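You operate a simulated robot arm through the tools that you are given. There is no shell and no other tool. Be economical: measure what you need, move in short steps, check, and stop when the job is done.

The job below is to be done with a simulated two-armed robot. You get a single attempt, and the scene is never put back.

## Task
Lay out towel and soap on the sideboard for washing hands.
Fine: fold the towel in half; green soap bar from the lower sideboard drawer onto the yellow plate; shut the drawer. Where these are worked on the way, their far stop is far enough and under half their travel is too little: lower sideboard drawer.
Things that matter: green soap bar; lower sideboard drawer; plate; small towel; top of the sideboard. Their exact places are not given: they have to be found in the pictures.

It is judged by the outcome, as a careful person would: the job done as asked, and still so three seconds after it is handed in. It fails if anything else is knocked over, pushed out of place, dropped, spilled or broken. Flat cloth is picked up by pressing the open fingertips on it (5 to 10 N) and closing them slowly along it; thin cloth reads only 2 to 8 mm in the jaws.

## Robot
Two 7-joint arms with two-finger parallel grippers on one trunk, on a base that drives. Base frame: it is fixed to the floor where the robot stands at the start and does not move with it; the origin is under the middle of the robot, x ahead of it, y to its left, z up; the surface under the hand at the start is at about z = 0.85. Readings come in m, degrees, newtons and seconds.
The left shoulder is at the start at [0.05, 0.209, 1.196], the right one opposite. With the tool pointing down near the work surface each hand reaches from about 0.24 to 0.9 m from the robot's upright axis, wherever it stands, measured 20 degrees to its own side. Places, roughly: lower sideboard drawer [0.5, -0.4, 0.5]; plate [0.5, -0.2, 0.9]; top of the sideboard [0.6, 0.2, 0.8]. Payload 4.4 kg a hand.
Tool frame (each hand has its own): the origin (TCP) lies between the finger pads and is the grasp point; the fingertips stand 0.023 m ahead of it; z points along the fingers, y is the line along which they close. The gripper opens to 0.094 m. The fingers are 0.038 m wide and 0.01 m thick; the gripper's body (0.054 by 0.096 m) begins 0.039 m behind the TCP.
Orientation is that of the tool frame in the base frame, as a unit quaternion [x, y, z, w]. With the fingers straight down and closing along the base's y, the tool's x points along the base's -x, its y along +y and its z along -z.

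## Interface
- The arms move only by the tool step_arm. It takes "left_deltas", "right_deltas" or both (then of equal length, played together; a hand with none holds still); each is a list of rows, each a list of 6 numbers: the shift along the tool's x, y, z in units of 250 mm (1.0 is 250 mm), then the turn, a rotation vector about the tool's x, y, z in units of 120 degrees (1.0 is 120 degrees). In form: [[x, y, z, ax, ay, az], ...]. A call has 1 to 10 rows; each row is the pose to reach, as a shift and turn from the pose commanded when the call began, along the tool's axes at that moment. "left_grip" and "right_grip" are, for a hand that has rows, the gripper command, from -1 (shut) to 1 (fully open), values between in proportion, set as the call begins (left out, the last holds). A call with a number of a shift or a turn outside -1 to 1 is refused whole. A row lasts 0.2 s, in which the tool goes at most 0.05 m and 8.6 degrees; a call with a longer step from one row to the next is refused whole, and so is a gripper value outside its range. Where a pose cannot be reached the arm comes as near as it can. A force on the tool above 40 N (or 10 N above the force at the start of the call, whichever is more), or a blocked arm, ends the call early, and 0.2 s more pass. Each finger travels about 0.108 m/s and halts on what it meets, pressing with about 31 N; the grip force reading is that of the motor and also rises with nothing between the fingers. The clock runs only during rows and for 0.2 s after the last one: add rows that repeat a pose to give the fingers time. The reply holds the time, the measured pose of the TCP, the force on the tool along the base axes, the opening and the grip force, in the units named above and with some noise, with the torque about the TCP (base axes, N m) and any sound that the robot's microphone picked up, and new pictures: "show" is both (left out), scene, wrist or none (wrist: the cameras of the hands that moved).
- Cameras (640 x 400 px; columns grow to the right, rows downward): "scene" is now at [0.1347, -0.0093, 1.3478]; the picture's right is [0.09, -1.00, 0.00], its down [-0.85, -0.07, -0.52] and it looks along [0.52, 0.05, -0.85] (base axes); focal length 214 px, centre (320, 200). "left" rides on the left gripper at [0.087, -0.016, -0.075] in its tool frame; the picture's right is [0.18, 0.98, 0.00], its down [-0.58, 0.11, -0.81] and it looks along [-0.79, 0.15, 0.59] (tool axes); focal length 243 px, centre (320, 200). "right" rides on the right gripper at [0.086, 0.016, -0.074] in its tool frame; the picture's right is [-0.18, 0.98, 0.00], its down [-0.58, -0.11, -0.81] and it looks along [-0.79, -0.15, 0.59] (tool axes); focal length 243 px, centre (320, 200).
- slide_trunk(by): slides the trunk up (or, below 0, down) by that many m; the arms and the scene camera ride with it, the base frame stays. It gives what a move gives, with no picture.
- base_move(legs): drives the robot by 1 to 6 legs, each [ahead, left, turn to the left] in m, m and degrees, along the robot's own axes; the way and the turn of a leg run together, so that a leg with both is an arc; at most 1.5 m and 180 degrees a leg. The arms and the cameras ride along, it lands a little off, and it stops where it bumps. It gives what a move gives, and a new picture of the scene camera.
- pan_tilt(pan, tilt): turns the head with the scene camera to pan (to the left, within 80 degrees either way) and tilt (down, from -29 to 69), counted from straight ahead of the robot. It gives what a move gives, and a new picture of the scene camera.
- pixel_to_xyz(camera, pixels): for up to 12 pixels [column, row] of the newest picture of that camera ("zoom" is the newest enlarged one), the place [x, y, z] in the base frame of the surface seen there, good to about 0.003 m, but the place of the scene camera against the robot may be out by one fixed shift of up to 0.025 m in any direction. The clock stands still meanwhile.
- inspect(camera, box): a new picture of the part [left, top, right, bottom] of that camera's present view, enlarged. The clock stands still meanwhile.
- close_job(): hands the job in; it is judged then, once.

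Work in short steps. Measure before you move; look again where a grasp or a placing could have gone wrong, and mend it. You have 80 turns and 260 pictures in all, those below and enlarged ones among them. Open the grippers and draw the arms clear of the work before you hand the job in, unless the task says otherwise; then end with one line.

The tools are called after "Request:" as name(argument=value, ...) on one line, values as JSON. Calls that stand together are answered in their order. step_arm: Moves the arms, as the interface text tells. Its arguments: {"type":"object","properties":{"left_deltas":{"type":"array","items":{"type":"array","items":{"type":"number"}}},"left_grip":{"type":"number"},"right_deltas":{"type":"array","items":{"type":"array","items":{"type":"number"}}},"right_grip":{"type":"number"},"show":{"type":"string","enum":["both","scene","wrist","none"]}},"required":[]} The other tools are called the same way: slide_trunk (by) slides the trunk up or down; base_move (legs) drives the base; pan_tilt (pan, tilt) turns the head that bears the scene camera; pixel_to_xyz (camera, pixels) gives the place of the surface under pixels of a picture; inspect (camera, box) takes an enlarged picture of a part of a camera's view; close_job () hands the job in.

At the start:

```text
time: 0.0
left_eef_pos: [0.6227, 0.0688, 1.0913]
left_ee_rot: [-0.001, 1.0, 0.0, 0.0]
left_force: [0.1, 0.1, -0.2]
left_wrist_torque: [0.04, 0.0, 0.02]
left_opening: 0.094
left_grip_force: 0.1
right_eef_pos: [0.4668, -0.315, 1.0726]
right_ee_rot: [0.0, 1.0, 0.0, 0.001]
right_force: [0.3, 1.3, -0.3]
right_wrist_torque: [0.0, -0.01, 0.0]
right_opening: 0.0938
right_grip_force: 0.1
trunk travel left (down, up): [-0.275, 0.288]
robot x, y, heading: [0.0025, 0.0049, 0.2]
head pan, tilt: [5.0, 58.5]
```

scene: 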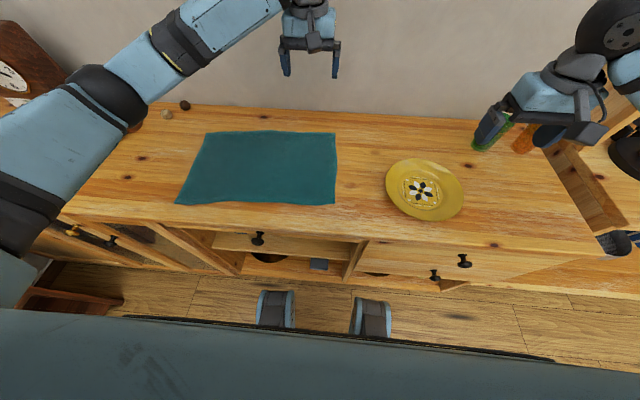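
right: 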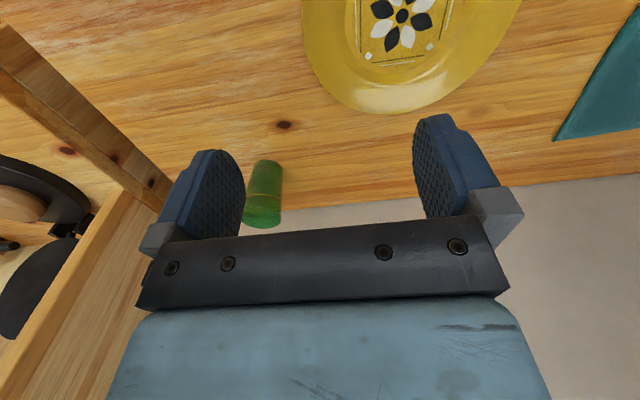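
left: 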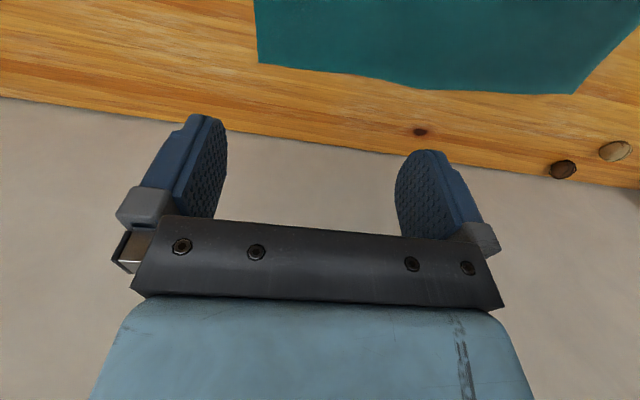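

The towel lies at about (255,168), the plate at (424,189), with drawer knobs at (464,261), (434,275) and (258,238). I measure them.

Request:
pixel_to_xyz(camera="scene", pixels=[[207, 134], [333, 135], [334, 203], [179, 202], [424, 189], [464, 261], [434, 275], [258, 238], [360, 215], [450, 240], [590, 245], [255, 168]])

Request:
inspect(camera="scene", box=[340, 200, 540, 325])

```text
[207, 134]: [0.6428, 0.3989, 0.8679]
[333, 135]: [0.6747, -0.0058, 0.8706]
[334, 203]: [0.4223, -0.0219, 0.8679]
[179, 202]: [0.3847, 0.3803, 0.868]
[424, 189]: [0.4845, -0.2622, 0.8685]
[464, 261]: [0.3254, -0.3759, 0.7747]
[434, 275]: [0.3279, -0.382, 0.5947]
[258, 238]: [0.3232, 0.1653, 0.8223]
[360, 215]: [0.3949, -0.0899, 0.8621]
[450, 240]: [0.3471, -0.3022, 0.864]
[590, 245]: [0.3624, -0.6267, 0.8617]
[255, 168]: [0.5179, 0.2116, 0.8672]
```

```text
3.20 times, centred on (440, 262) of scene
```

zoom: 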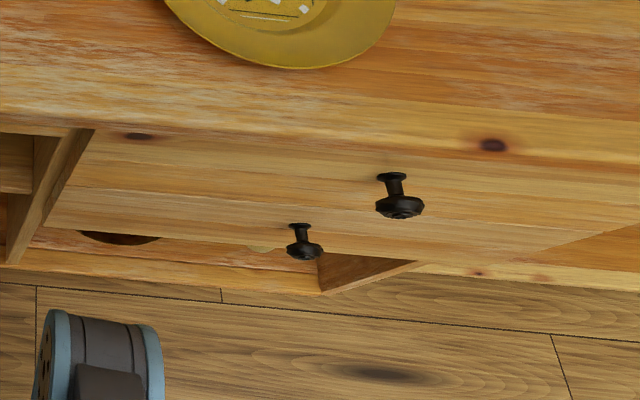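

Towel is about 0.40 (y) by 0.26 (x). I compare the wrist cameras with the scene camera on the same far-right towel corner: left (257,63), right (555,140), plus other shared points.

Request:
pixel_to_xyz(camera="left", pixels=[[259, 60], [575, 93], [400, 40], [420, 132]])

Request:
pixel_to_xyz(camera="right", pixels=[[557, 138], [402, 15], [283, 124], [265, 190]])

Request:
pixel_to_xyz(camera="scene", pixels=[[335, 134], [422, 191], [262, 117], [334, 60]])

```text
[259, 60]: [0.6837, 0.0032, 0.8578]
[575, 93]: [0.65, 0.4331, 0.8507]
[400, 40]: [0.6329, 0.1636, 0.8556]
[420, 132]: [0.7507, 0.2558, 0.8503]
```

```text
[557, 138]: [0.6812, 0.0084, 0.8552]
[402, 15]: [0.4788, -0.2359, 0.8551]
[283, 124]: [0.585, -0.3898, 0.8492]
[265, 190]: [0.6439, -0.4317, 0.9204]
```

```text
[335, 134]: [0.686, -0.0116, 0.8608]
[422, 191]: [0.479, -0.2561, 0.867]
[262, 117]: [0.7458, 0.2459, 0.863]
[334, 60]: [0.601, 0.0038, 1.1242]
```

The scene camera is off by about (+0.003, +0.016, -0.012), so the tabletop is at z≈0.85. I plan to take the near towel corners with both hands (y-closing) and fold toward the far edge, so first I move the hands over them.

Request:
step_arm(left_deltas=[[0.108, 0.141, 0, 0, 0, 0], [0.217, 0.282, 0, 0, 0, 0], [0.325, 0.422, 0, 0, 0, 0], [0.433, 0.563, 0, 0, 0, 0], [0.542, 0.704, 0, 0, 0, 0], [0.65, 0.845, 0, 0, 0, 0]], right_deltas=[[0.013, 0.133, 0, 0, 0, 0], [0.027, 0.267, 0, 0, 0, 0], [0.04, 0.4, 0, 0, 0, 0], [0.053, 0.533, 0, 0, 0, 0], [0.067, 0.667, 0, 0, 0, 0], [0.08, 0.8, 0, 0, 0, 0]], left_grip=0, right_grip=0, show="none")

```text
time: 1.4
left_eef_pos: [0.4588, 0.2821, 1.0914]
left_ee_rot: [-0.001, 1.0, -0.001, 0.0]
left_force: [0.4, -0.9, 0.5]
left_wrist_torque: [0.0, -0.06, 0.01]
left_opening: 0.047
left_grip_force: 0.1
right_eef_pos: [0.446, -0.1126, 1.0706]
right_ee_rot: [0.0, 1.0, -0.001, 0.001]
right_force: [0.1, 0.3, 0.1]
right_wrist_torque: [-0.03, -0.01, -0.02]
right_opening: 0.047
right_grip_force: 0.0
trunk travel left (down, up): [-0.275, 0.288]
robot x, y, heading: [0.001, 0.0011, -0.2]
head pan, tilt: [5.0, 58.5]
```

Both hands are moving as planned; I continue down to z 0.94 above the corners and look.

Request:
step_arm(left_deltas=[[0.038, 0.064, 0.12, 0, 0, 0], [0.077, 0.128, 0.24, 0, 0, 0], [0.115, 0.192, 0.36, 0, 0, 0], [0.154, 0.256, 0.48, 0, 0, 0], [0.192, 0.32, 0.604, 0, 0, 0]], right_deltas=[[0.004, 0.116, 0.105, 0, 0, 0], [0.008, 0.232, 0.21, 0, 0, 0], [0.012, 0.348, 0.315, 0, 0, 0], [0.016, 0.464, 0.42, 0, 0, 0], [0.02, 0.58, 0.524, 0, 0, 0]])

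```text
time: 2.6
left_eef_pos: [0.412, 0.3609, 0.9413]
left_ee_rot: [0.0, 1.0, 0.001, 0.0]
left_force: [-0.7, 0.3, 0.6]
left_wrist_torque: [-0.03, 0.0, -0.01]
left_opening: 0.047
left_grip_force: 0.1
right_eef_pos: [0.4413, 0.0299, 0.9391]
right_ee_rot: [0.0, 1.0, -0.001, 0.0]
right_force: [-0.7, 0.2, 0.5]
right_wrist_torque: [-0.01, -0.02, -0.02]
right_opening: 0.0468
right_grip_force: 0.0
trunk travel left (down, up): [-0.275, 0.288]
robot x, y, heading: [-0.0023, -0.0019, -0.0]
head pan, tilt: [5.0, 58.5]
```

scene: 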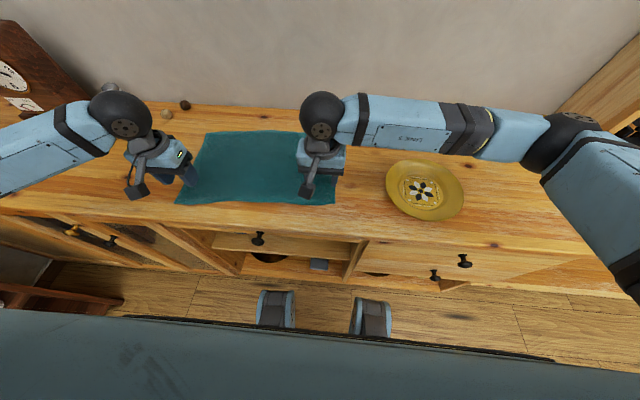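
right: 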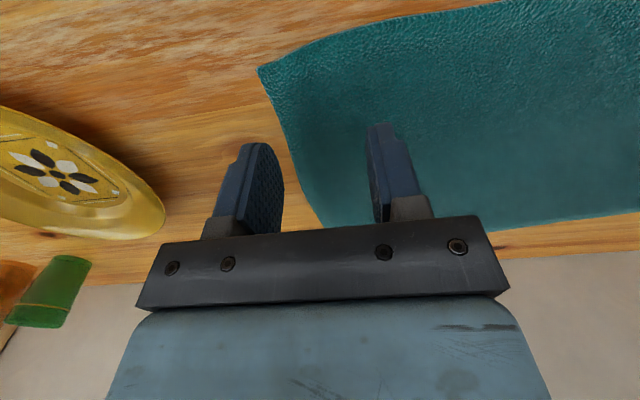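
left: 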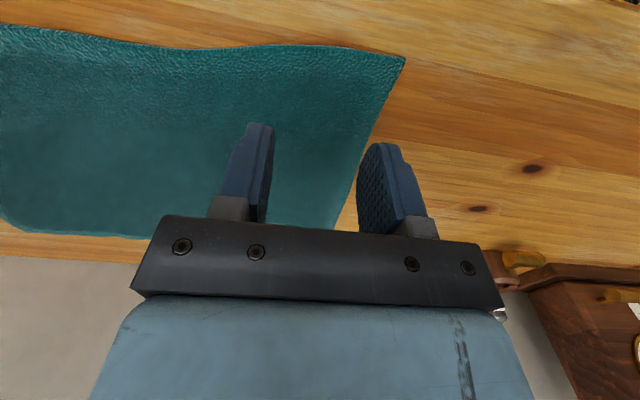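

I measure the near corners through the wrist cameras: right (260,70), left (402,60), and points along their edges.

Request:
pixel_to_xyz(camera="right", pixels=[[262, 70], [276, 100], [303, 160], [345, 33], [400, 15], [520, 4]])

Request:
pixel_to_xyz(camera="left", pixels=[[401, 60], [384, 100], [360, 160], [340, 51], [270, 49], [200, 52]])

```text
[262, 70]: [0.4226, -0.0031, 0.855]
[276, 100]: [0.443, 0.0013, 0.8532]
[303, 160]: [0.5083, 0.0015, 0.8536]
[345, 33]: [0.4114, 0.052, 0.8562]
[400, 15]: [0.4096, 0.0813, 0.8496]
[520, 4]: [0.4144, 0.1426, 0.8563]
```

```text
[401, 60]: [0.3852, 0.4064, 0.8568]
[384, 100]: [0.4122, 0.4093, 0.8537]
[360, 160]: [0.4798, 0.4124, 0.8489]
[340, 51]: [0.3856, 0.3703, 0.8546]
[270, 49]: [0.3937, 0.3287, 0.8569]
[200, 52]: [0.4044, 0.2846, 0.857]
```

The right hand sits slightly outward; I shift it +8 mm in y, both 5 mm toward the edge, and lower to z≈0.885.

Request:
step_arm(left_deltas=[[0.02, 0, 0.11, 0, 0, 0], [0.02, 0, 0.225, 0, 0, 0]], right_deltas=[[0.02, 0.032, 0.11, 0, 0, 0], [0.02, 0.032, 0.216, 0, 0, 0]], show="wrist")

```text
time: 3.2
left_eef_pos: [0.4066, 0.3608, 0.8855]
left_ee_rot: [-0.001, 1.0, 0.0, 0.0]
left_force: [1.0, -0.6, -0.4]
left_wrist_torque: [-0.02, -0.02, 0.0]
left_opening: 0.0471
left_grip_force: 0.0
right_eef_pos: [0.4364, 0.0358, 0.8851]
right_ee_rot: [-0.001, 1.0, 0.0, 0.0]
right_force: [0.0, -0.3, -0.2]
right_wrist_torque: [-0.04, 0.02, 0.0]
right_opening: 0.0469
right_grip_force: 0.0
trunk travel left (down, up): [-0.275, 0.288]
robot x, y, heading: [-0.0008, -0.0005, 0.1]
head pan, tilt: [5.0, 58.5]
```

right: 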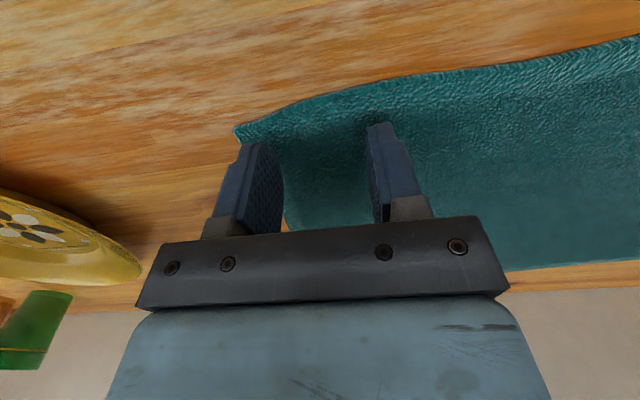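
left: 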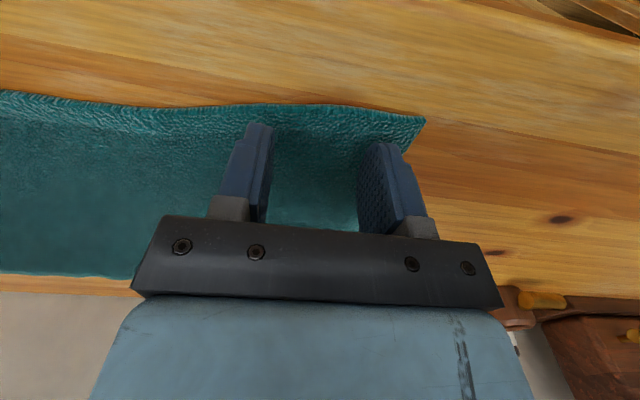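

Both hands are over cloth; I shift inward 5 mm and press down gradually, watching the force.

Request:
step_arm(left_deltas=[[0.0, -0.02, 0.016, 0, 0, 0], [0, -0.02, 0.032, 0, 0, 0], [0, -0.02, 0.032, 0, 0, 0]], right_deltas=[[0.0, 0.024, 0.016, 0, 0, 0], [0, 0.024, 0.032, 0, 0, 0], [0, 0.024, 0.032, 0, 0, 0]], show="none")

```text
time: 4.0
left_eef_pos: [0.4073, 0.3549, 0.8778]
left_ee_rot: [0.0, 1.0, 0.0, 0.0]
left_force: [1.0, 0.1, 1.3]
left_wrist_torque: [0.0, 0.0, 0.01]
left_opening: 0.0469
left_grip_force: 0.1
right_eef_pos: [0.4364, 0.0426, 0.8772]
right_ee_rot: [0.0, 1.0, 0.0, -0.002]
right_force: [-0.2, -0.1, 1.7]
right_wrist_torque: [-0.02, 0.04, 0.02]
right_opening: 0.0469
right_grip_force: 0.1
trunk travel left (down, up): [-0.275, 0.288]
robot x, y, heading: [-0.0027, 0.0038, 0.0]
head pan, tilt: [5.0, 58.5]
```

Light contact at z≈0.877; I press 3 mm further.

Request:
step_arm(left_deltas=[[0, 0, 0.012, 0, 0, 0], [0, 0, 0.012, 0, 0, 0]], right_deltas=[[0, 0, 0.012, 0, 0, 0], [0, 0, 0.012, 0, 0, 0]], show="none")

```text
time: 4.6
left_eef_pos: [0.4073, 0.3555, 0.8747]
left_ee_rot: [0.0, 1.0, 0.001, 0.002]
left_force: [0.7, 0.8, 15.9]
left_wrist_torque: [0.06, -0.05, 0.03]
left_opening: 0.0472
left_grip_force: 0.0
right_eef_pos: [0.4374, 0.0415, 0.8763]
right_ee_rot: [0.0, 1.0, 0.0, 0.002]
right_force: [3.0, 0.8, 10.2]
right_wrist_torque: [0.04, -0.09, 0.0]
right_opening: 0.047
right_grip_force: 0.0
trunk travel left (down, up): [-0.275, 0.288]
robot x, y, heading: [-0.0004, -0.0008, -0.2]
head pan, tilt: [5.0, 58.5]
```

Left reads 16 N, right 10 N; I ease off slightly and begin to close slowly.

Request:
step_arm(left_deltas=[[0, 0, -0.006, 0, 0, 0], [0, 0, -0.006, 0, 0, 0]], right_deltas=[[0, 0, -0.002, 0, 0, 0], [0, 0, -0.002, 0, 0, 0]], left_grip=-0.25, right_grip=-0.25, show="none")

Request:
step_arm(left_deltas=[[0, 0, 0, 0, 0, 0], [0, 0, 0, 0, 0, 0]], right_deltas=[[0, 0, 0, 0, 0, 0], [0, 0, 0, 0, 0, 0]], left_grip=-0.5, right_grip=-0.5, show="wrist")

```text
time: 5.2
left_eef_pos: [0.4065, 0.3548, 0.8759]
left_ee_rot: [0.0, 1.0, 0.001, 0.001]
left_force: [-0.3, -0.7, 8.9]
left_wrist_torque: [0.01, -0.04, 0.02]
left_opening: 0.0346
left_grip_force: 0.1
right_eef_pos: [0.4353, 0.043, 0.8767]
right_ee_rot: [0.0, 1.0, 0.0, 0.0]
right_force: [-2.5, -0.4, 11.6]
right_wrist_torque: [0.0, 0.01, 0.0]
right_opening: 0.0346
right_grip_force: 0.0
trunk travel left (down, up): [-0.275, 0.288]
robot x, y, heading: [0.0012, 0.0027, 0.2]
head pan, tilt: [5.0, 58.5]
```

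```text
time: 5.8
left_eef_pos: [0.4059, 0.356, 0.8749]
left_ee_rot: [-0.001, 1.0, 0.0, 0.001]
left_force: [-0.5, -2.2, 7.6]
left_wrist_torque: [-0.02, 0.01, 0.03]
left_opening: 0.023
left_grip_force: 0.0
right_eef_pos: [0.4364, 0.0431, 0.8763]
right_ee_rot: [0.0, 1.0, 0.001, 0.001]
right_force: [-1.2, 1.3, 11.2]
right_wrist_torque: [-0.01, 0.0, 0.01]
right_opening: 0.0228
right_grip_force: 0.1
trunk travel left (down, up): [-0.275, 0.288]
robot x, y, heading: [0.0016, 0.0048, 0.2]
head pan, tilt: [5.0, 58.5]
```

right: 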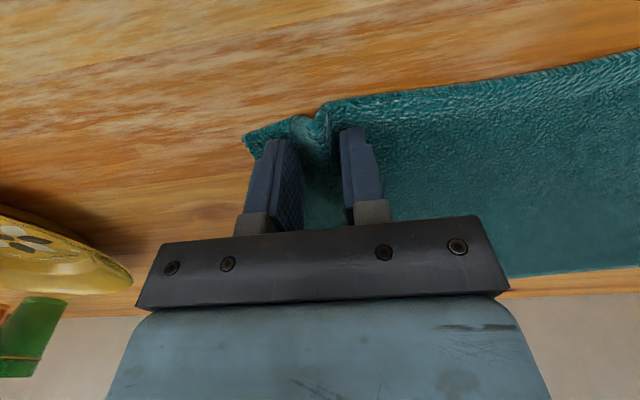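
left: 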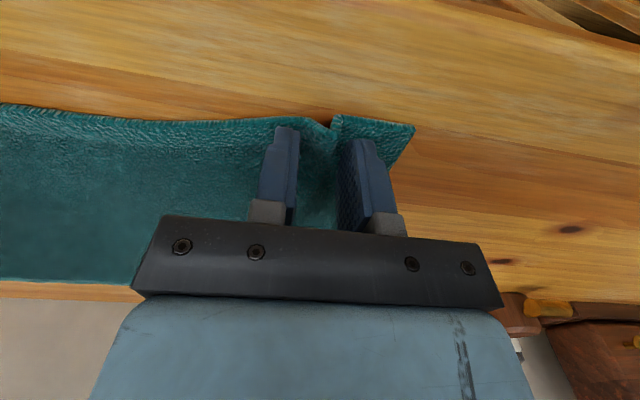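

The cloth is ruckling up between the fingers on both sides; I close fully.

Request:
step_arm(left_deltas=[[0, 0, 0, 0, 0, 0], [0, 0, 0, 0, 0, 0]], right_deltas=[[0, 0, 0, 0, 0, 0], [0, 0, 0, 0, 0, 0]], left_grip=-0.75, right_grip=-0.75, show="none")

Request:
step_arm(left_deltas=[[0, 0, 0, 0, 0, 0], [0, 0, 0, 0, 0, 0], [0, 0, 0, 0, 0, 0]], right_deltas=[[0, 0, 0, 0, 0, 0], [0, 0, 0, 0, 0, 0], [0, 0, 0, 0, 0, 0]], left_grip=-1, right_grip=-1, show="wrist")

```text
time: 6.4
left_eef_pos: [0.4053, 0.3553, 0.8757]
left_ee_rot: [0.0, 1.0, 0.0, 0.001]
left_force: [-1.2, -1.9, 8.0]
left_wrist_torque: [-0.06, 0.0, 0.02]
left_opening: 0.0116
left_grip_force: 0.0
right_eef_pos: [0.4355, 0.0425, 0.8758]
right_ee_rot: [0.0, 1.0, 0.0, 0.001]
right_force: [-0.1, 2.5, 11.8]
right_wrist_torque: [0.07, 0.02, -0.02]
right_opening: 0.012
right_grip_force: 1.2
trunk travel left (down, up): [-0.275, 0.288]
robot x, y, heading: [0.0014, 0.0013, 0.2]
head pan, tilt: [5.0, 58.5]
```

```text
time: 7.2
left_eef_pos: [0.4065, 0.3555, 0.8769]
left_ee_rot: [0.0, 1.0, 0.0, 0.001]
left_force: [0.1, -5.8, 6.6]
left_wrist_torque: [-0.1, -0.06, -0.02]
left_opening: 0.0041
left_grip_force: 31.4
right_eef_pos: [0.436, 0.042, 0.8765]
right_ee_rot: [0.0, 1.0, 0.001, 0.0]
right_force: [-0.1, 5.8, 12.4]
right_wrist_torque: [0.12, 0.04, 0.02]
right_opening: 0.0077
right_grip_force: 31.1
trunk travel left (down, up): [-0.275, 0.288]
robot x, y, heading: [0.0033, -0.001, 0.0]
head pan, tilt: [5.0, 58.5]
```

right: 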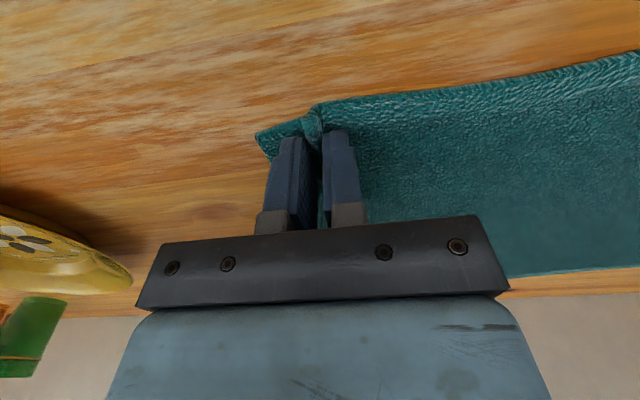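
left: 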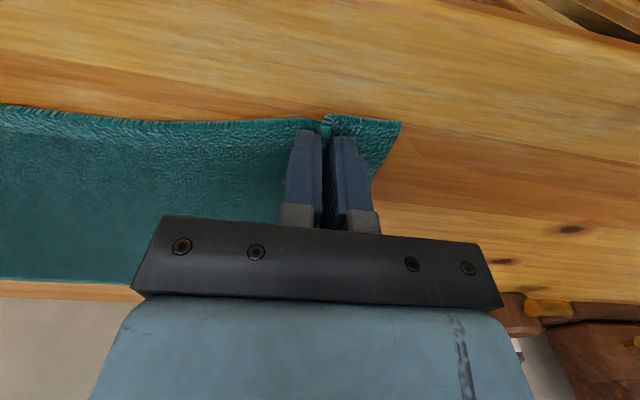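

Both hands hold cloth (4 and 8 mm). I raise along the first half of a circular arc toward the far edge.

Request:
step_arm(left_deltas=[[-0.007, 0, -0.076, 0, 0, 0], [-0.026, 0.002, -0.15, 0, 0, 0], [-0.059, 0.0035, -0.22, 0, 0, 0], [-0.103, 0.006, -0.283, 0, 0, 0], [-0.157, 0.009, -0.337, 0, 0, 0], [-0.22, 0.013, -0.381, 0, 0, 0], [-0.29, 0.017, -0.414, 0, 0, 0], [-0.364, 0.022, -0.433, 0, 0, 0]], right_deltas=[[-0.007, 0, -0.076, 0, 0, 0], [-0.026, 0.002, -0.15, 0, 0, 0], [-0.059, 0.0035, -0.22, 0, 0, 0], [-0.103, 0.006, -0.283, 0, 0, 0], [-0.157, 0.009, -0.337, 0, 0, 0], [-0.22, 0.013, -0.381, 0, 0, 0], [-0.29, 0.017, -0.414, 0, 0, 0], [-0.364, 0.022, -0.433, 0, 0, 0]])

```text
time: 9.0
left_eef_pos: [0.4977, 0.3615, 0.982]
left_ee_rot: [-0.001, 1.0, 0.0, -0.001]
left_force: [0.1, -3.9, 0.2]
left_wrist_torque: [-0.07, -0.01, -0.02]
left_opening: 0.0039
left_grip_force: 31.4
right_eef_pos: [0.5278, 0.0492, 0.9834]
right_ee_rot: [0.0, 1.0, 0.0, -0.001]
right_force: [-0.2, 3.6, -0.3]
right_wrist_torque: [0.09, 0.02, -0.02]
right_opening: 0.0077
right_grip_force: 30.8
trunk travel left (down, up): [-0.275, 0.288]
robot x, y, heading: [-0.0, 0.0019, 0.1]
head pan, tilt: [5.0, 58.5]
```

scene: 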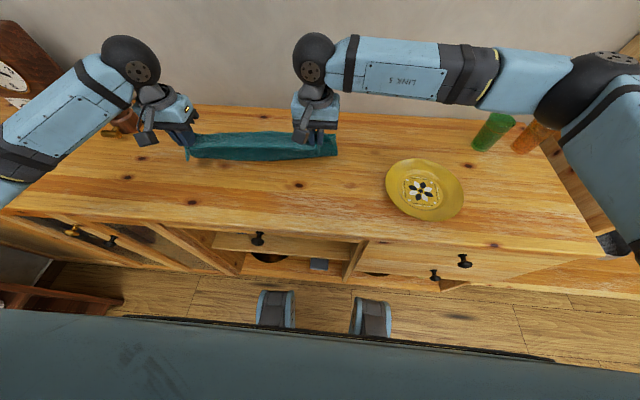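
right: 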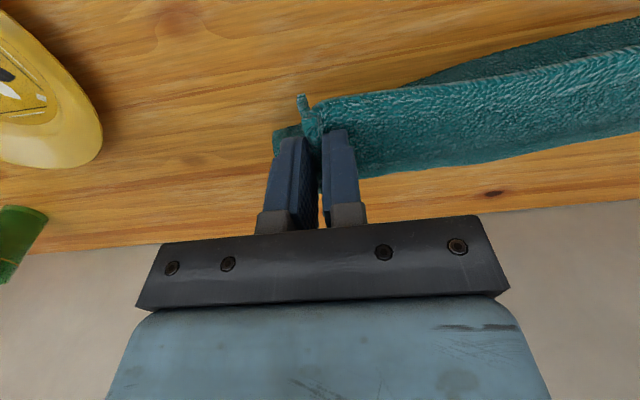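
left: 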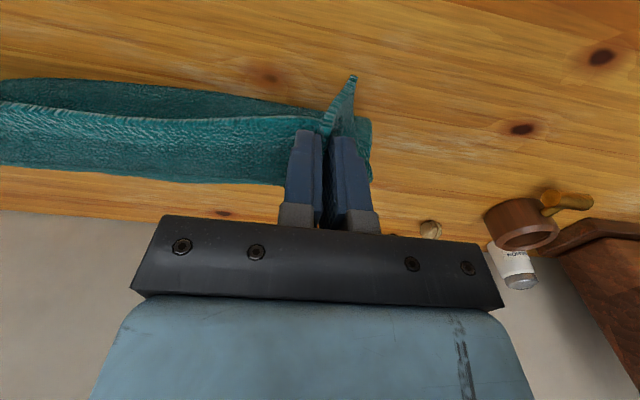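

The cloth is standing up well. Before going over, I check the clearance from the mug and stone near the left hand (left picture (520,225), (430,228)).

Request:
pixel_to_xyz(camera="left", pixels=[[495, 215], [520, 235], [430, 228], [510, 265], [560, 200], [280, 183], [370, 130], [100, 85]])

Request:
pixel_to_xyz(camera="right", pixels=[[440, 165], [600, 140], [345, 178], [600, 32]])

```text
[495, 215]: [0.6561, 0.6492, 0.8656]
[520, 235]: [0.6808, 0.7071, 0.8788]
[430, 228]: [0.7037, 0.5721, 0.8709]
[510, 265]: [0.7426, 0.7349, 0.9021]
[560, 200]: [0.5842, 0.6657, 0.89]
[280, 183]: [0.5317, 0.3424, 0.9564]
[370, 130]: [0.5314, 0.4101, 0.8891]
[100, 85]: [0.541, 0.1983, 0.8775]
```

```text
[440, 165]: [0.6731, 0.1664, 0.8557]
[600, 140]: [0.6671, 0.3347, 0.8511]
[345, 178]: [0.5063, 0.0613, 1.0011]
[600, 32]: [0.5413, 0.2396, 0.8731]
```

All clear and the far edge has not moved. I complete the arc, stopping about 1 cm above the cloth.

Request:
step_arm(left_deltas=[[-0.076, 0.005, -0.007, 0, 0, 0], [-0.153, 0.009, 0, 0, 0, 0], [-0.227, 0.014, 0.02, 0, 0, 0], [-0.296, 0.018, 0.052, 0, 0, 0], [-0.359, 0.022, 0.096, 0, 0, 0], [-0.414, 0.025, 0.15, 0, 0, 0], [-0.457, 0.027, 0.213, 0, 0, 0], [-0.49, 0.029, 0.283, 0, 0, 0], [-0.51, 0.031, 0.357, 0, 0, 0], [-0.516, 0.031, 0.385, 0, 0, 0]], right_deltas=[[-0.076, 0.005, -0.007, 0, 0, 0], [-0.153, 0.009, 0, 0, 0, 0], [-0.227, 0.014, 0.02, 0, 0, 0], [-0.296, 0.018, 0.052, 0, 0, 0], [-0.359, 0.022, 0.096, 0, 0, 0], [-0.414, 0.025, 0.15, 0, 0, 0], [-0.457, 0.027, 0.213, 0, 0, 0], [-0.49, 0.029, 0.283, 0, 0, 0], [-0.51, 0.031, 0.357, 0, 0, 0], [-0.516, 0.031, 0.385, 0, 0, 0]])

```text
time: 11.2
left_eef_pos: [0.6268, 0.3701, 0.8878]
left_ee_rot: [-0.001, 1.0, 0.0, 0.001]
left_force: [0.1, -3.8, 2.2]
left_wrist_torque: [-0.07, -0.04, -0.02]
left_opening: 0.004
left_grip_force: 31.6
right_eef_pos: [0.656, 0.0572, 0.8874]
right_ee_rot: [0.0, 1.0, 0.0, 0.001]
right_force: [-0.5, 5.6, 1.0]
right_wrist_torque: [0.13, 0.0, 0.04]
right_opening: 0.0074
right_grip_force: 30.9
trunk travel left (down, up): [-0.275, 0.288]
robot x, y, heading: [0.0007, 0.0031, -0.1]
head pan, tilt: [5.0, 58.5]
```

scene: 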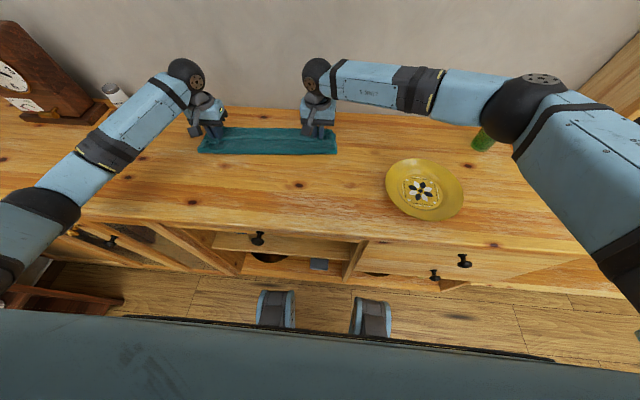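
right: 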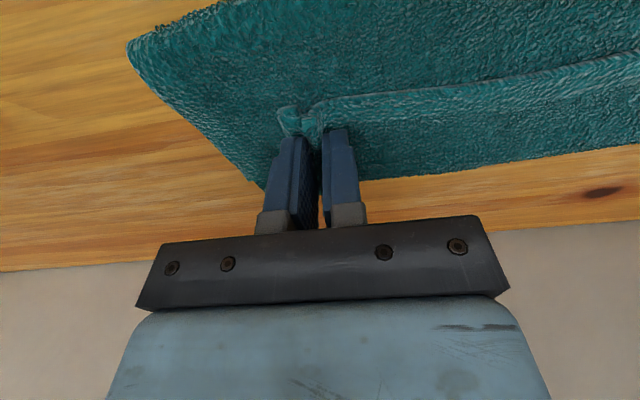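
left: 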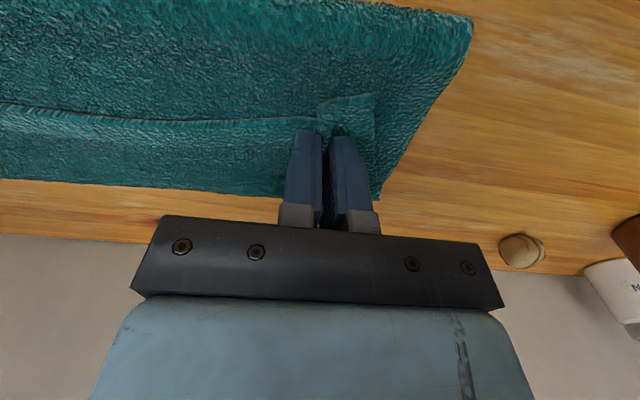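

The free edge shows as a line at about (150,115) left and (450,90) right. I measure heights around it to see how the flap lies.

Request:
pixel_to_xyz(camera="left", pixels=[[100, 60], [100, 105], [100, 122], [100, 150], [100, 180], [250, 112], [250, 150], [250, 188], [345, 110], [376, 193]])

Request:
pixel_to_xyz(camera="right", pixels=[[450, 40], [450, 80], [450, 98], [450, 130], [450, 168], [300, 60], [300, 115], [290, 100], [140, 60], [255, 180]])

Request:
inspect(camera="left", box=[200, 60, 420, 200])

```text
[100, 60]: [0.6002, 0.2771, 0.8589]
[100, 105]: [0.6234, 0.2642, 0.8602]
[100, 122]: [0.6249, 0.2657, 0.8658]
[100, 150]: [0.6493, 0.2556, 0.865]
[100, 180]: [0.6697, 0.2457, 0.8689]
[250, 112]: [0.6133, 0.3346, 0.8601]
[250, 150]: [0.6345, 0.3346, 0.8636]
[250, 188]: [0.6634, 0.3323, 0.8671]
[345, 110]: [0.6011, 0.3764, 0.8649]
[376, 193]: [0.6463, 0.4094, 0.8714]
```

```text
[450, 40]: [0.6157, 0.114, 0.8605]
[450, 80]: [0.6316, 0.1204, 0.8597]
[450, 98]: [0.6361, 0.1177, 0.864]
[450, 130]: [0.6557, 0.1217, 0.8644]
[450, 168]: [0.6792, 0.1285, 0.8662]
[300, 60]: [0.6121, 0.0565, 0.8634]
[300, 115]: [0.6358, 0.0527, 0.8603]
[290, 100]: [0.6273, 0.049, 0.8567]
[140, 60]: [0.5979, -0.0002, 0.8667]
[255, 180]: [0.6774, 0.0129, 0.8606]
```

```text
2.86 times, centred on (310, 130) of left
```

zoom: 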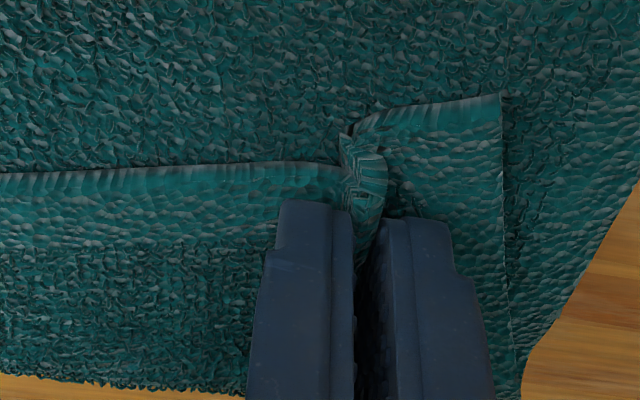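

The free margin (about 2–3 cm) is curled back toward the robot on top of the flap. To lay it out I want to tilt the hands so the margin points up/forward; first I check the wall distance and wrist position.

Request:
pixel_to_xyz(camera="scene", pixels=[[250, 50], [250, 95], [250, 108], [187, 66], [317, 70], [380, 110]])

```text
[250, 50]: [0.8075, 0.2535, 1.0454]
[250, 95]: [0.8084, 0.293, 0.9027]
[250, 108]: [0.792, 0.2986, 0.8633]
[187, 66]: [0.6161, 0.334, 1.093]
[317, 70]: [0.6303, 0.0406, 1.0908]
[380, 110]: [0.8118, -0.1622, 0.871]
```

Wall is at x≈0.81, so there is too little room for a big tilt. I set the flap down, open gently, lift and look at what remains.

Request:
step_arm(left_deltas=[[-0.012, 0, 0.014, 0, 0, 0], [-0.024, 0, 0.024, 0, 0, 0]], right_deltas=[[-0.012, 0, 0.014, 0, 0, 0], [-0.024, 0, 0.024, 0, 0, 0]], show="none")

Request:
step_arm(left_deltas=[[0, 0, 0, 0, 0, 0], [0, 0, 0, 0, 0, 0], [0, 0, -0.04, 0, 0, 0], [0, 0, -0.12, 0, 0, 0], [0, 0, -0.24, 0, 0, 0]], right_deltas=[[0, 0, 0, 0, 0, 0], [0, 0, 0, 0, 0, 0], [0, 0, -0.04, 0, 0, 0], [0, 0, -0.12, 0, 0, 0], [0, 0, -0.24, 0, 0, 0]], left_grip=-0.1, right_grip=-0.1)

```text
time: 11.8
left_eef_pos: [0.6321, 0.3685, 0.8837]
left_ee_rot: [-0.001, 1.0, 0.0, 0.002]
left_force: [-3.0, -4.4, 10.6]
left_wrist_torque: [-0.06, 0.16, -0.07]
left_opening: 0.0043
left_grip_force: 30.9
right_eef_pos: [0.6599, 0.0561, 0.8841]
right_ee_rot: [-0.001, 1.0, 0.001, 0.002]
right_force: [-3.1, 5.7, 8.2]
right_wrist_torque: [0.14, 0.12, -0.02]
right_opening: 0.0075
right_grip_force: 31.0
trunk travel left (down, up): [-0.275, 0.288]
robot x, y, heading: [0.0006, -0.001, -0.2]
head pan, tilt: [5.0, 58.5]
```

```text
time: 13.0
left_eef_pos: [0.6325, 0.3684, 0.9418]
left_ee_rot: [-0.001, 1.0, 0.0, 0.0]
left_force: [-0.1, -0.4, 0.5]
left_wrist_torque: [-0.01, 0.02, -0.01]
left_opening: 0.0422
left_grip_force: 0.0
right_eef_pos: [0.6611, 0.0552, 0.9426]
right_ee_rot: [0.0, 1.0, 0.001, 0.0]
right_force: [-0.9, 0.2, -0.7]
right_wrist_torque: [0.03, -0.03, -0.01]
right_opening: 0.042
right_grip_force: 0.1
trunk travel left (down, up): [-0.275, 0.288]
robot x, y, heading: [0.0027, 0.0057, 0.2]
head pan, tilt: [5.0, 58.5]
```

scene: 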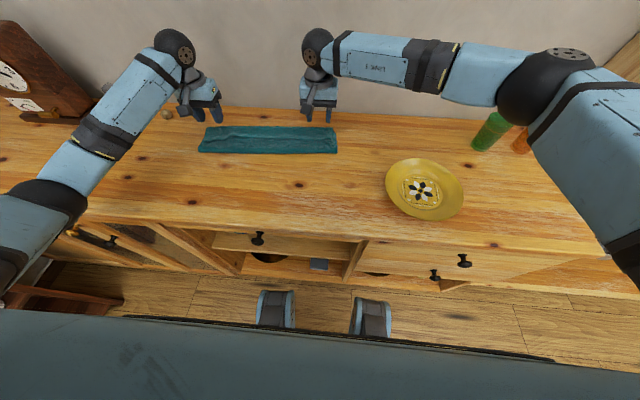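
right: 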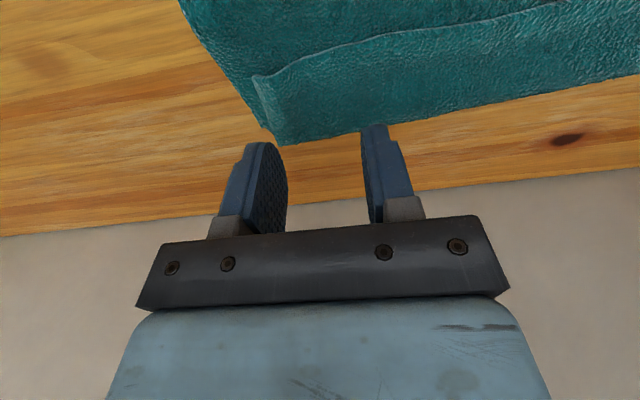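
left: 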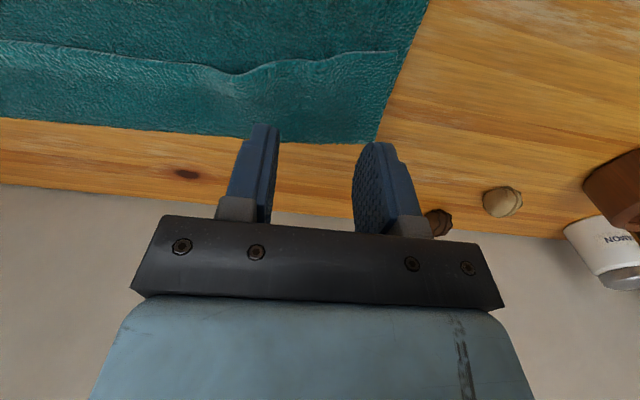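

I measure the folded towel's near fold line, the cuff line and the far edge.

Request:
pixel_to_xyz(camera="scene", pixels=[[210, 151], [265, 152], [330, 151], [265, 129], [270, 140]])

Request:
pixel_to_xyz(camera="left", pixels=[[100, 30], [100, 47], [100, 62], [100, 90], [100, 120], [330, 40], [340, 70], [340, 100], [374, 138], [385, 55]])

Request:
inspect(camera="scene", box=[180, 105, 350, 211])

Request:
inspect(camera="right", box=[160, 0, 400, 150])

```text
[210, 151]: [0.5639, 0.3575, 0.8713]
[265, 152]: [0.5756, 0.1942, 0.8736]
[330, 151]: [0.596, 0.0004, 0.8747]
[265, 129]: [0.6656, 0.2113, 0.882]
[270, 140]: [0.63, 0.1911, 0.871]
```

```text
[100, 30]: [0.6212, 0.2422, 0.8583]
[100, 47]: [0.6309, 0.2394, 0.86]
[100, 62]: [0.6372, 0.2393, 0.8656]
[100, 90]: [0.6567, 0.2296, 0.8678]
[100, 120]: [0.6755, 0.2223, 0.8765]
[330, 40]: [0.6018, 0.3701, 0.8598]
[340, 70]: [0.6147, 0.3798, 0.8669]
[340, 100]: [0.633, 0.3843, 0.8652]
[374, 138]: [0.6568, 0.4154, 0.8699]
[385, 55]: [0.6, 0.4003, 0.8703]
```

```text
3.76 times, centred on (265, 158) of scene
```

zoom: 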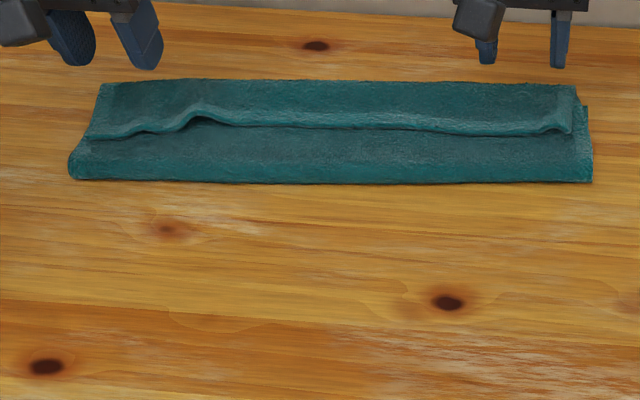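

```text
2.67 times, centred on (280, 75) of right
```

zoom: 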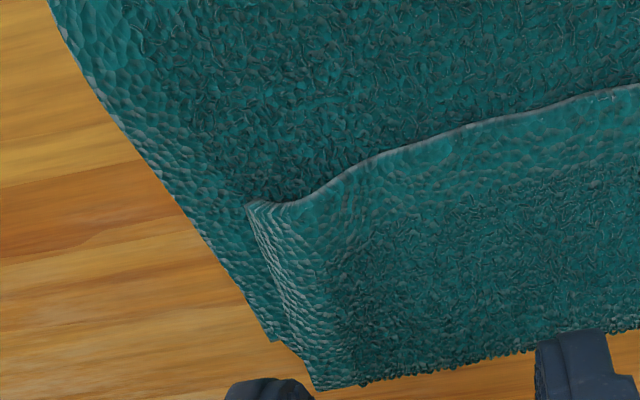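

The result is three-layered: the margin pinned by the broad fingers folded back as a 4.5 cm cuff. I will re-pinch the cuff near its free edge with tilted hands (so just a corner holds it), unfold, and redo. First I measure the right end of the cuff.

Request:
pixel_to_xyz(camera="right", pixels=[[258, 80], [285, 72], [310, 55], [340, 45], [340, 60], [300, 75], [285, 135], [420, 35]])

Request:
pixel_to_xyz(camera="left", pixels=[[385, 62], [360, 64], [330, 66], [300, 70], [270, 80], [340, 120]])

```text
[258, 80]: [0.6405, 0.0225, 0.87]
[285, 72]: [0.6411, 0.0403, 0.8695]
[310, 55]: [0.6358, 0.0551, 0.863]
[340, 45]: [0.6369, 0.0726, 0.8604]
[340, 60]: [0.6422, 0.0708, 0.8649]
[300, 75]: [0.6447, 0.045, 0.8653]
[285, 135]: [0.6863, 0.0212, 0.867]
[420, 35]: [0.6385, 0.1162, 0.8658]
```

```text
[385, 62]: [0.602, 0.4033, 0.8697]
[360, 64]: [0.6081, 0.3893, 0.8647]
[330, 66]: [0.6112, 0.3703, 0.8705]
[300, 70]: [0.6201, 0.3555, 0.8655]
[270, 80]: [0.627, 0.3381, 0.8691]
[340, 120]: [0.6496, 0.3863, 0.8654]
```

I tilt both hands 35° (fingers forward-down) and place them above the cuff's free edge.

Request:
step_arm(left_deltas=[[0.02, 0.01, 0, 0, -0.058, 0], [0.04, 0.02, 0, 0, -0.116, 0], [0.054, 0.026, 0, 0, -0.175, 0], [0.054, 0.026, 0, 0, -0.233, 0], [0.054, 0.026, 0, 0, -0.2917, 0], [0.054, 0.026, 0, 0, -0.2917, 0]], right_deltas=[[0.02, -0.004, 0, 0, -0.058, 0], [0.04, -0.008, 0, 0, -0.116, 0], [0.052, -0.012, 0, 0, -0.175, 0], [0.052, -0.012, 0, 0, -0.233, 0], [0.052, -0.012, 0, 0, -0.2917, 0], [0.052, -0.012, 0, 0, -0.2917, 0]], show="wrist")

```text
time: 14.4
left_eef_pos: [0.6202, 0.3756, 0.9411]
left_ee_rot: [0.0, 0.953, 0.0, 0.302]
left_force: [0.1, -0.2, 0.0]
left_wrist_torque: [-0.03, -0.03, 0.01]
left_opening: 0.042
left_grip_force: 0.1
right_eef_pos: [0.6502, 0.053, 0.9411]
right_ee_rot: [0.0, 0.954, 0.0, 0.301]
right_force: [-0.5, 0.5, 0.5]
right_wrist_torque: [-0.01, 0.03, 0.01]
right_opening: 0.0421
right_grip_force: 0.0
trunk travel left (down, up): [-0.275, 0.288]
robot x, y, heading: [-0.0016, -0.003, -0.1]
head pan, tilt: [5.0, 58.5]
```

right: 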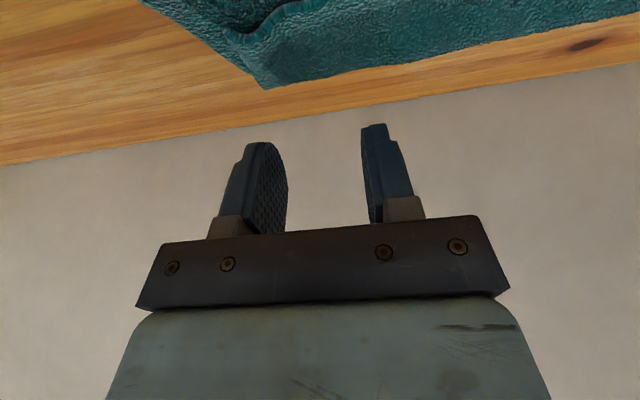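
left: 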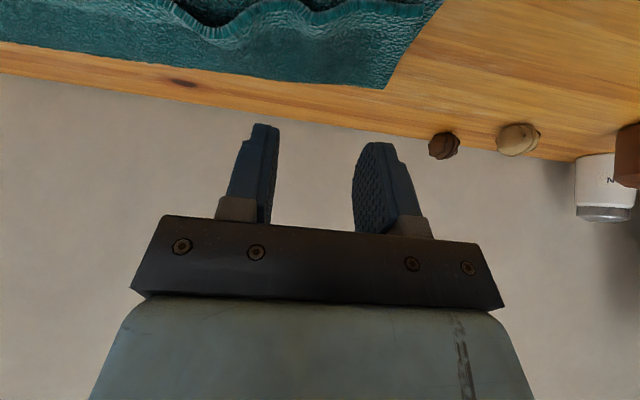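

The cuff seems to be springing up on its own; I inspect with the scene camera.

Request:
inspect(camera="scene", box=[180, 85, 350, 191])

Request:
inspect(camera="left", box=[0, 0, 480, 150])

```text
3.76 times, centred on (265, 138) of scene
```

zoom: 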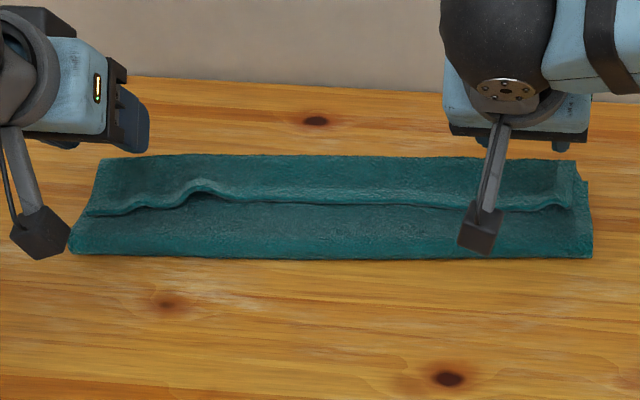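

```text
1.33 times, centred on (240, 75) of left
```

zoom: 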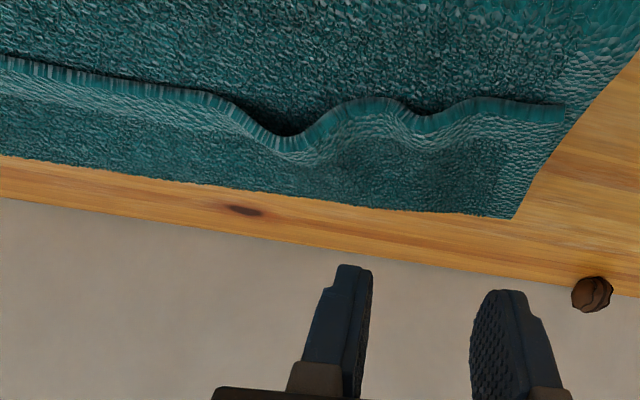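

I descend along vertical toward the cuff (TCP z≈0.90), then press.

Request:
step_arm(left_deltas=[[0.047, 0, 0.067, 0, 0, 0], [0.094, 0, 0.134, 0, 0, 0], [0.094, 0, 0.134, 0, 0, 0]], right_deltas=[[0.047, 0, 0.067, 0, 0, 0], [0.094, 0, 0.134, 0, 0, 0], [0.094, 0, 0.134, 0, 0, 0]], show="scene")

Request:
inspect(camera="left", box=[160, 0, 480, 200])

```text
time: 15.2
left_eef_pos: [0.6198, 0.3748, 0.9005]
left_ee_rot: [0.0, 0.954, 0.0, 0.3]
left_force: [0.2, -0.2, 0.2]
left_wrist_torque: [-0.01, -0.04, -0.05]
left_opening: 0.0423
left_grip_force: 0.2
right_eef_pos: [0.6514, 0.0536, 0.9007]
right_ee_rot: [-0.001, 0.954, 0.001, 0.301]
right_force: [0.0, -0.6, 1.1]
right_wrist_torque: [0.05, 0.01, 0.01]
right_opening: 0.0423
right_grip_force: 0.1
trunk travel left (down, up): [-0.275, 0.288]
robot x, y, heading: [0.0021, 0.0003, -0.1]
head pan, tilt: [5.0, 58.5]
```

scene: 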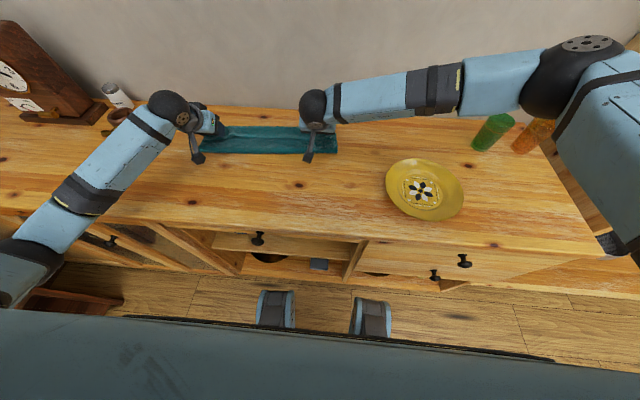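

```text
2.00 times, centred on (320, 100) of left
```

zoom: 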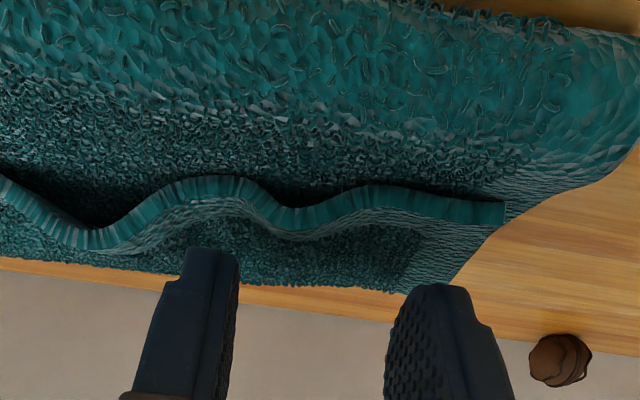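

Fingertips hover just above the cuff near its edge; I press down 4 mm more.

Request:
step_arm(left_deltas=[[0.0092, 0, 0.0131, 0, 0, 0], [0.0092, 0, 0.0131, 0, 0, 0]], right_deltas=[[0.0092, 0, 0.0131, 0, 0, 0], [0.0092, 0, 0.0131, 0, 0, 0]], show="none")

Request:
step_arm(left_deltas=[[0.0069, 0, 0.0098, 0, 0, 0], [0.0069, 0, 0.0098, 0, 0, 0]], right_deltas=[[0.0069, 0, 0.0098, 0, 0, 0], [0.0069, 0, 0.0098, 0, 0, 0]], show="none")

```text
time: 15.8
left_eef_pos: [0.6196, 0.3765, 0.8967]
left_ee_rot: [0.0, 0.954, 0.001, 0.3]
left_force: [0.3, -0.6, 0.0]
left_wrist_torque: [0.02, 0.01, 0.02]
left_opening: 0.0422
left_grip_force: 0.1
right_eef_pos: [0.6503, 0.0535, 0.8962]
right_ee_rot: [0.0, 0.954, 0.001, 0.3]
right_force: [0.2, -0.5, 0.0]
right_wrist_torque: [0.0, 0.0, 0.0]
right_opening: 0.0425
right_grip_force: 0.0
trunk travel left (down, up): [-0.275, 0.288]
robot x, y, heading: [0.0, 0.0009, 0.1]
head pan, tilt: [5.0, 58.5]
```

```text
time: 16.4
left_eef_pos: [0.6197, 0.3759, 0.8929]
left_ee_rot: [0.0, 0.954, 0.0, 0.3]
left_force: [-0.8, -0.1, 0.0]
left_wrist_torque: [0.03, 0.01, 0.0]
left_opening: 0.0425
left_grip_force: 0.1
right_eef_pos: [0.6488, 0.054, 0.8928]
right_ee_rot: [-0.001, 0.954, 0.0, 0.301]
right_force: [0.1, 0.3, 0.1]
right_wrist_torque: [0.02, -0.01, -0.05]
right_opening: 0.0422
right_grip_force: 0.1
trunk travel left (down, up): [-0.275, 0.288]
robot x, y, heading: [-0.0, -0.0007, -0.3]
head pan, tilt: [5.0, 58.5]
```

No contact yet (rounded tips); I go down 3 mm at a time.

Request:
step_arm(left_deltas=[[0.0069, 0, 0.0098, 0, 0, 0], [0.0069, 0, 0.0098, 0, 0, 0]], right_deltas=[[0.0069, 0, 0.0098, 0, 0, 0], [0.0069, 0, 0.0098, 0, 0, 0]], show="none")

Request:
step_arm(left_deltas=[[0.0069, 0, 0.0098, 0, 0, 0], [0.0069, 0, 0.0098, 0, 0, 0]], right_deltas=[[0.0069, 0, 0.0098, 0, 0, 0], [0.0069, 0, 0.0098, 0, 0, 0]], show="wrist")

```text
time: 17.0
left_eef_pos: [0.6184, 0.3758, 0.8897]
left_ee_rot: [0.0, 0.953, 0.0, 0.302]
left_force: [-0.2, 0.2, 1.8]
left_wrist_torque: [0.0, 0.02, 0.0]
left_opening: 0.0422
left_grip_force: 0.1
right_eef_pos: [0.649, 0.0543, 0.8902]
right_ee_rot: [0.0, 0.954, 0.0, 0.301]
right_force: [-0.6, 0.1, 1.4]
right_wrist_torque: [0.03, 0.01, 0.03]
right_opening: 0.0424
right_grip_force: 0.1
trunk travel left (down, up): [-0.275, 0.288]
robot x, y, heading: [0.002, -0.0015, 0.1]
head pan, tilt: [5.0, 58.5]
```

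```text
time: 17.6
left_eef_pos: [0.6185, 0.3753, 0.8866]
left_ee_rot: [0.0, 0.954, 0.0, 0.301]
left_force: [2.4, -0.9, 5.8]
left_wrist_torque: [0.0, 0.02, -0.05]
left_opening: 0.0422
left_grip_force: 0.1
right_eef_pos: [0.6483, 0.0529, 0.888]
right_ee_rot: [0.0, 0.953, 0.0, 0.301]
right_force: [1.6, 1.3, 4.6]
right_wrist_torque: [0.08, -0.02, -0.01]
right_opening: 0.0423
right_grip_force: 0.4
trunk travel left (down, up): [-0.275, 0.288]
robot x, y, heading: [0.0015, -0.0039, 0.1]
head pan, tilt: [5.0, 58.5]
```

right: 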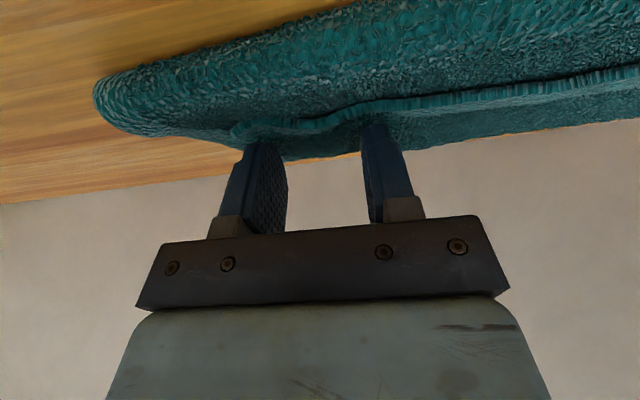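
left: 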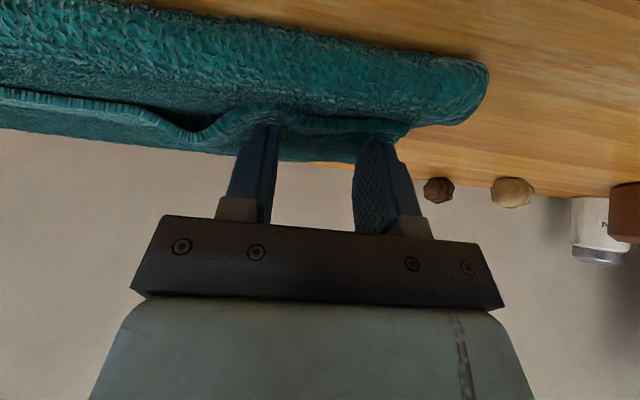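

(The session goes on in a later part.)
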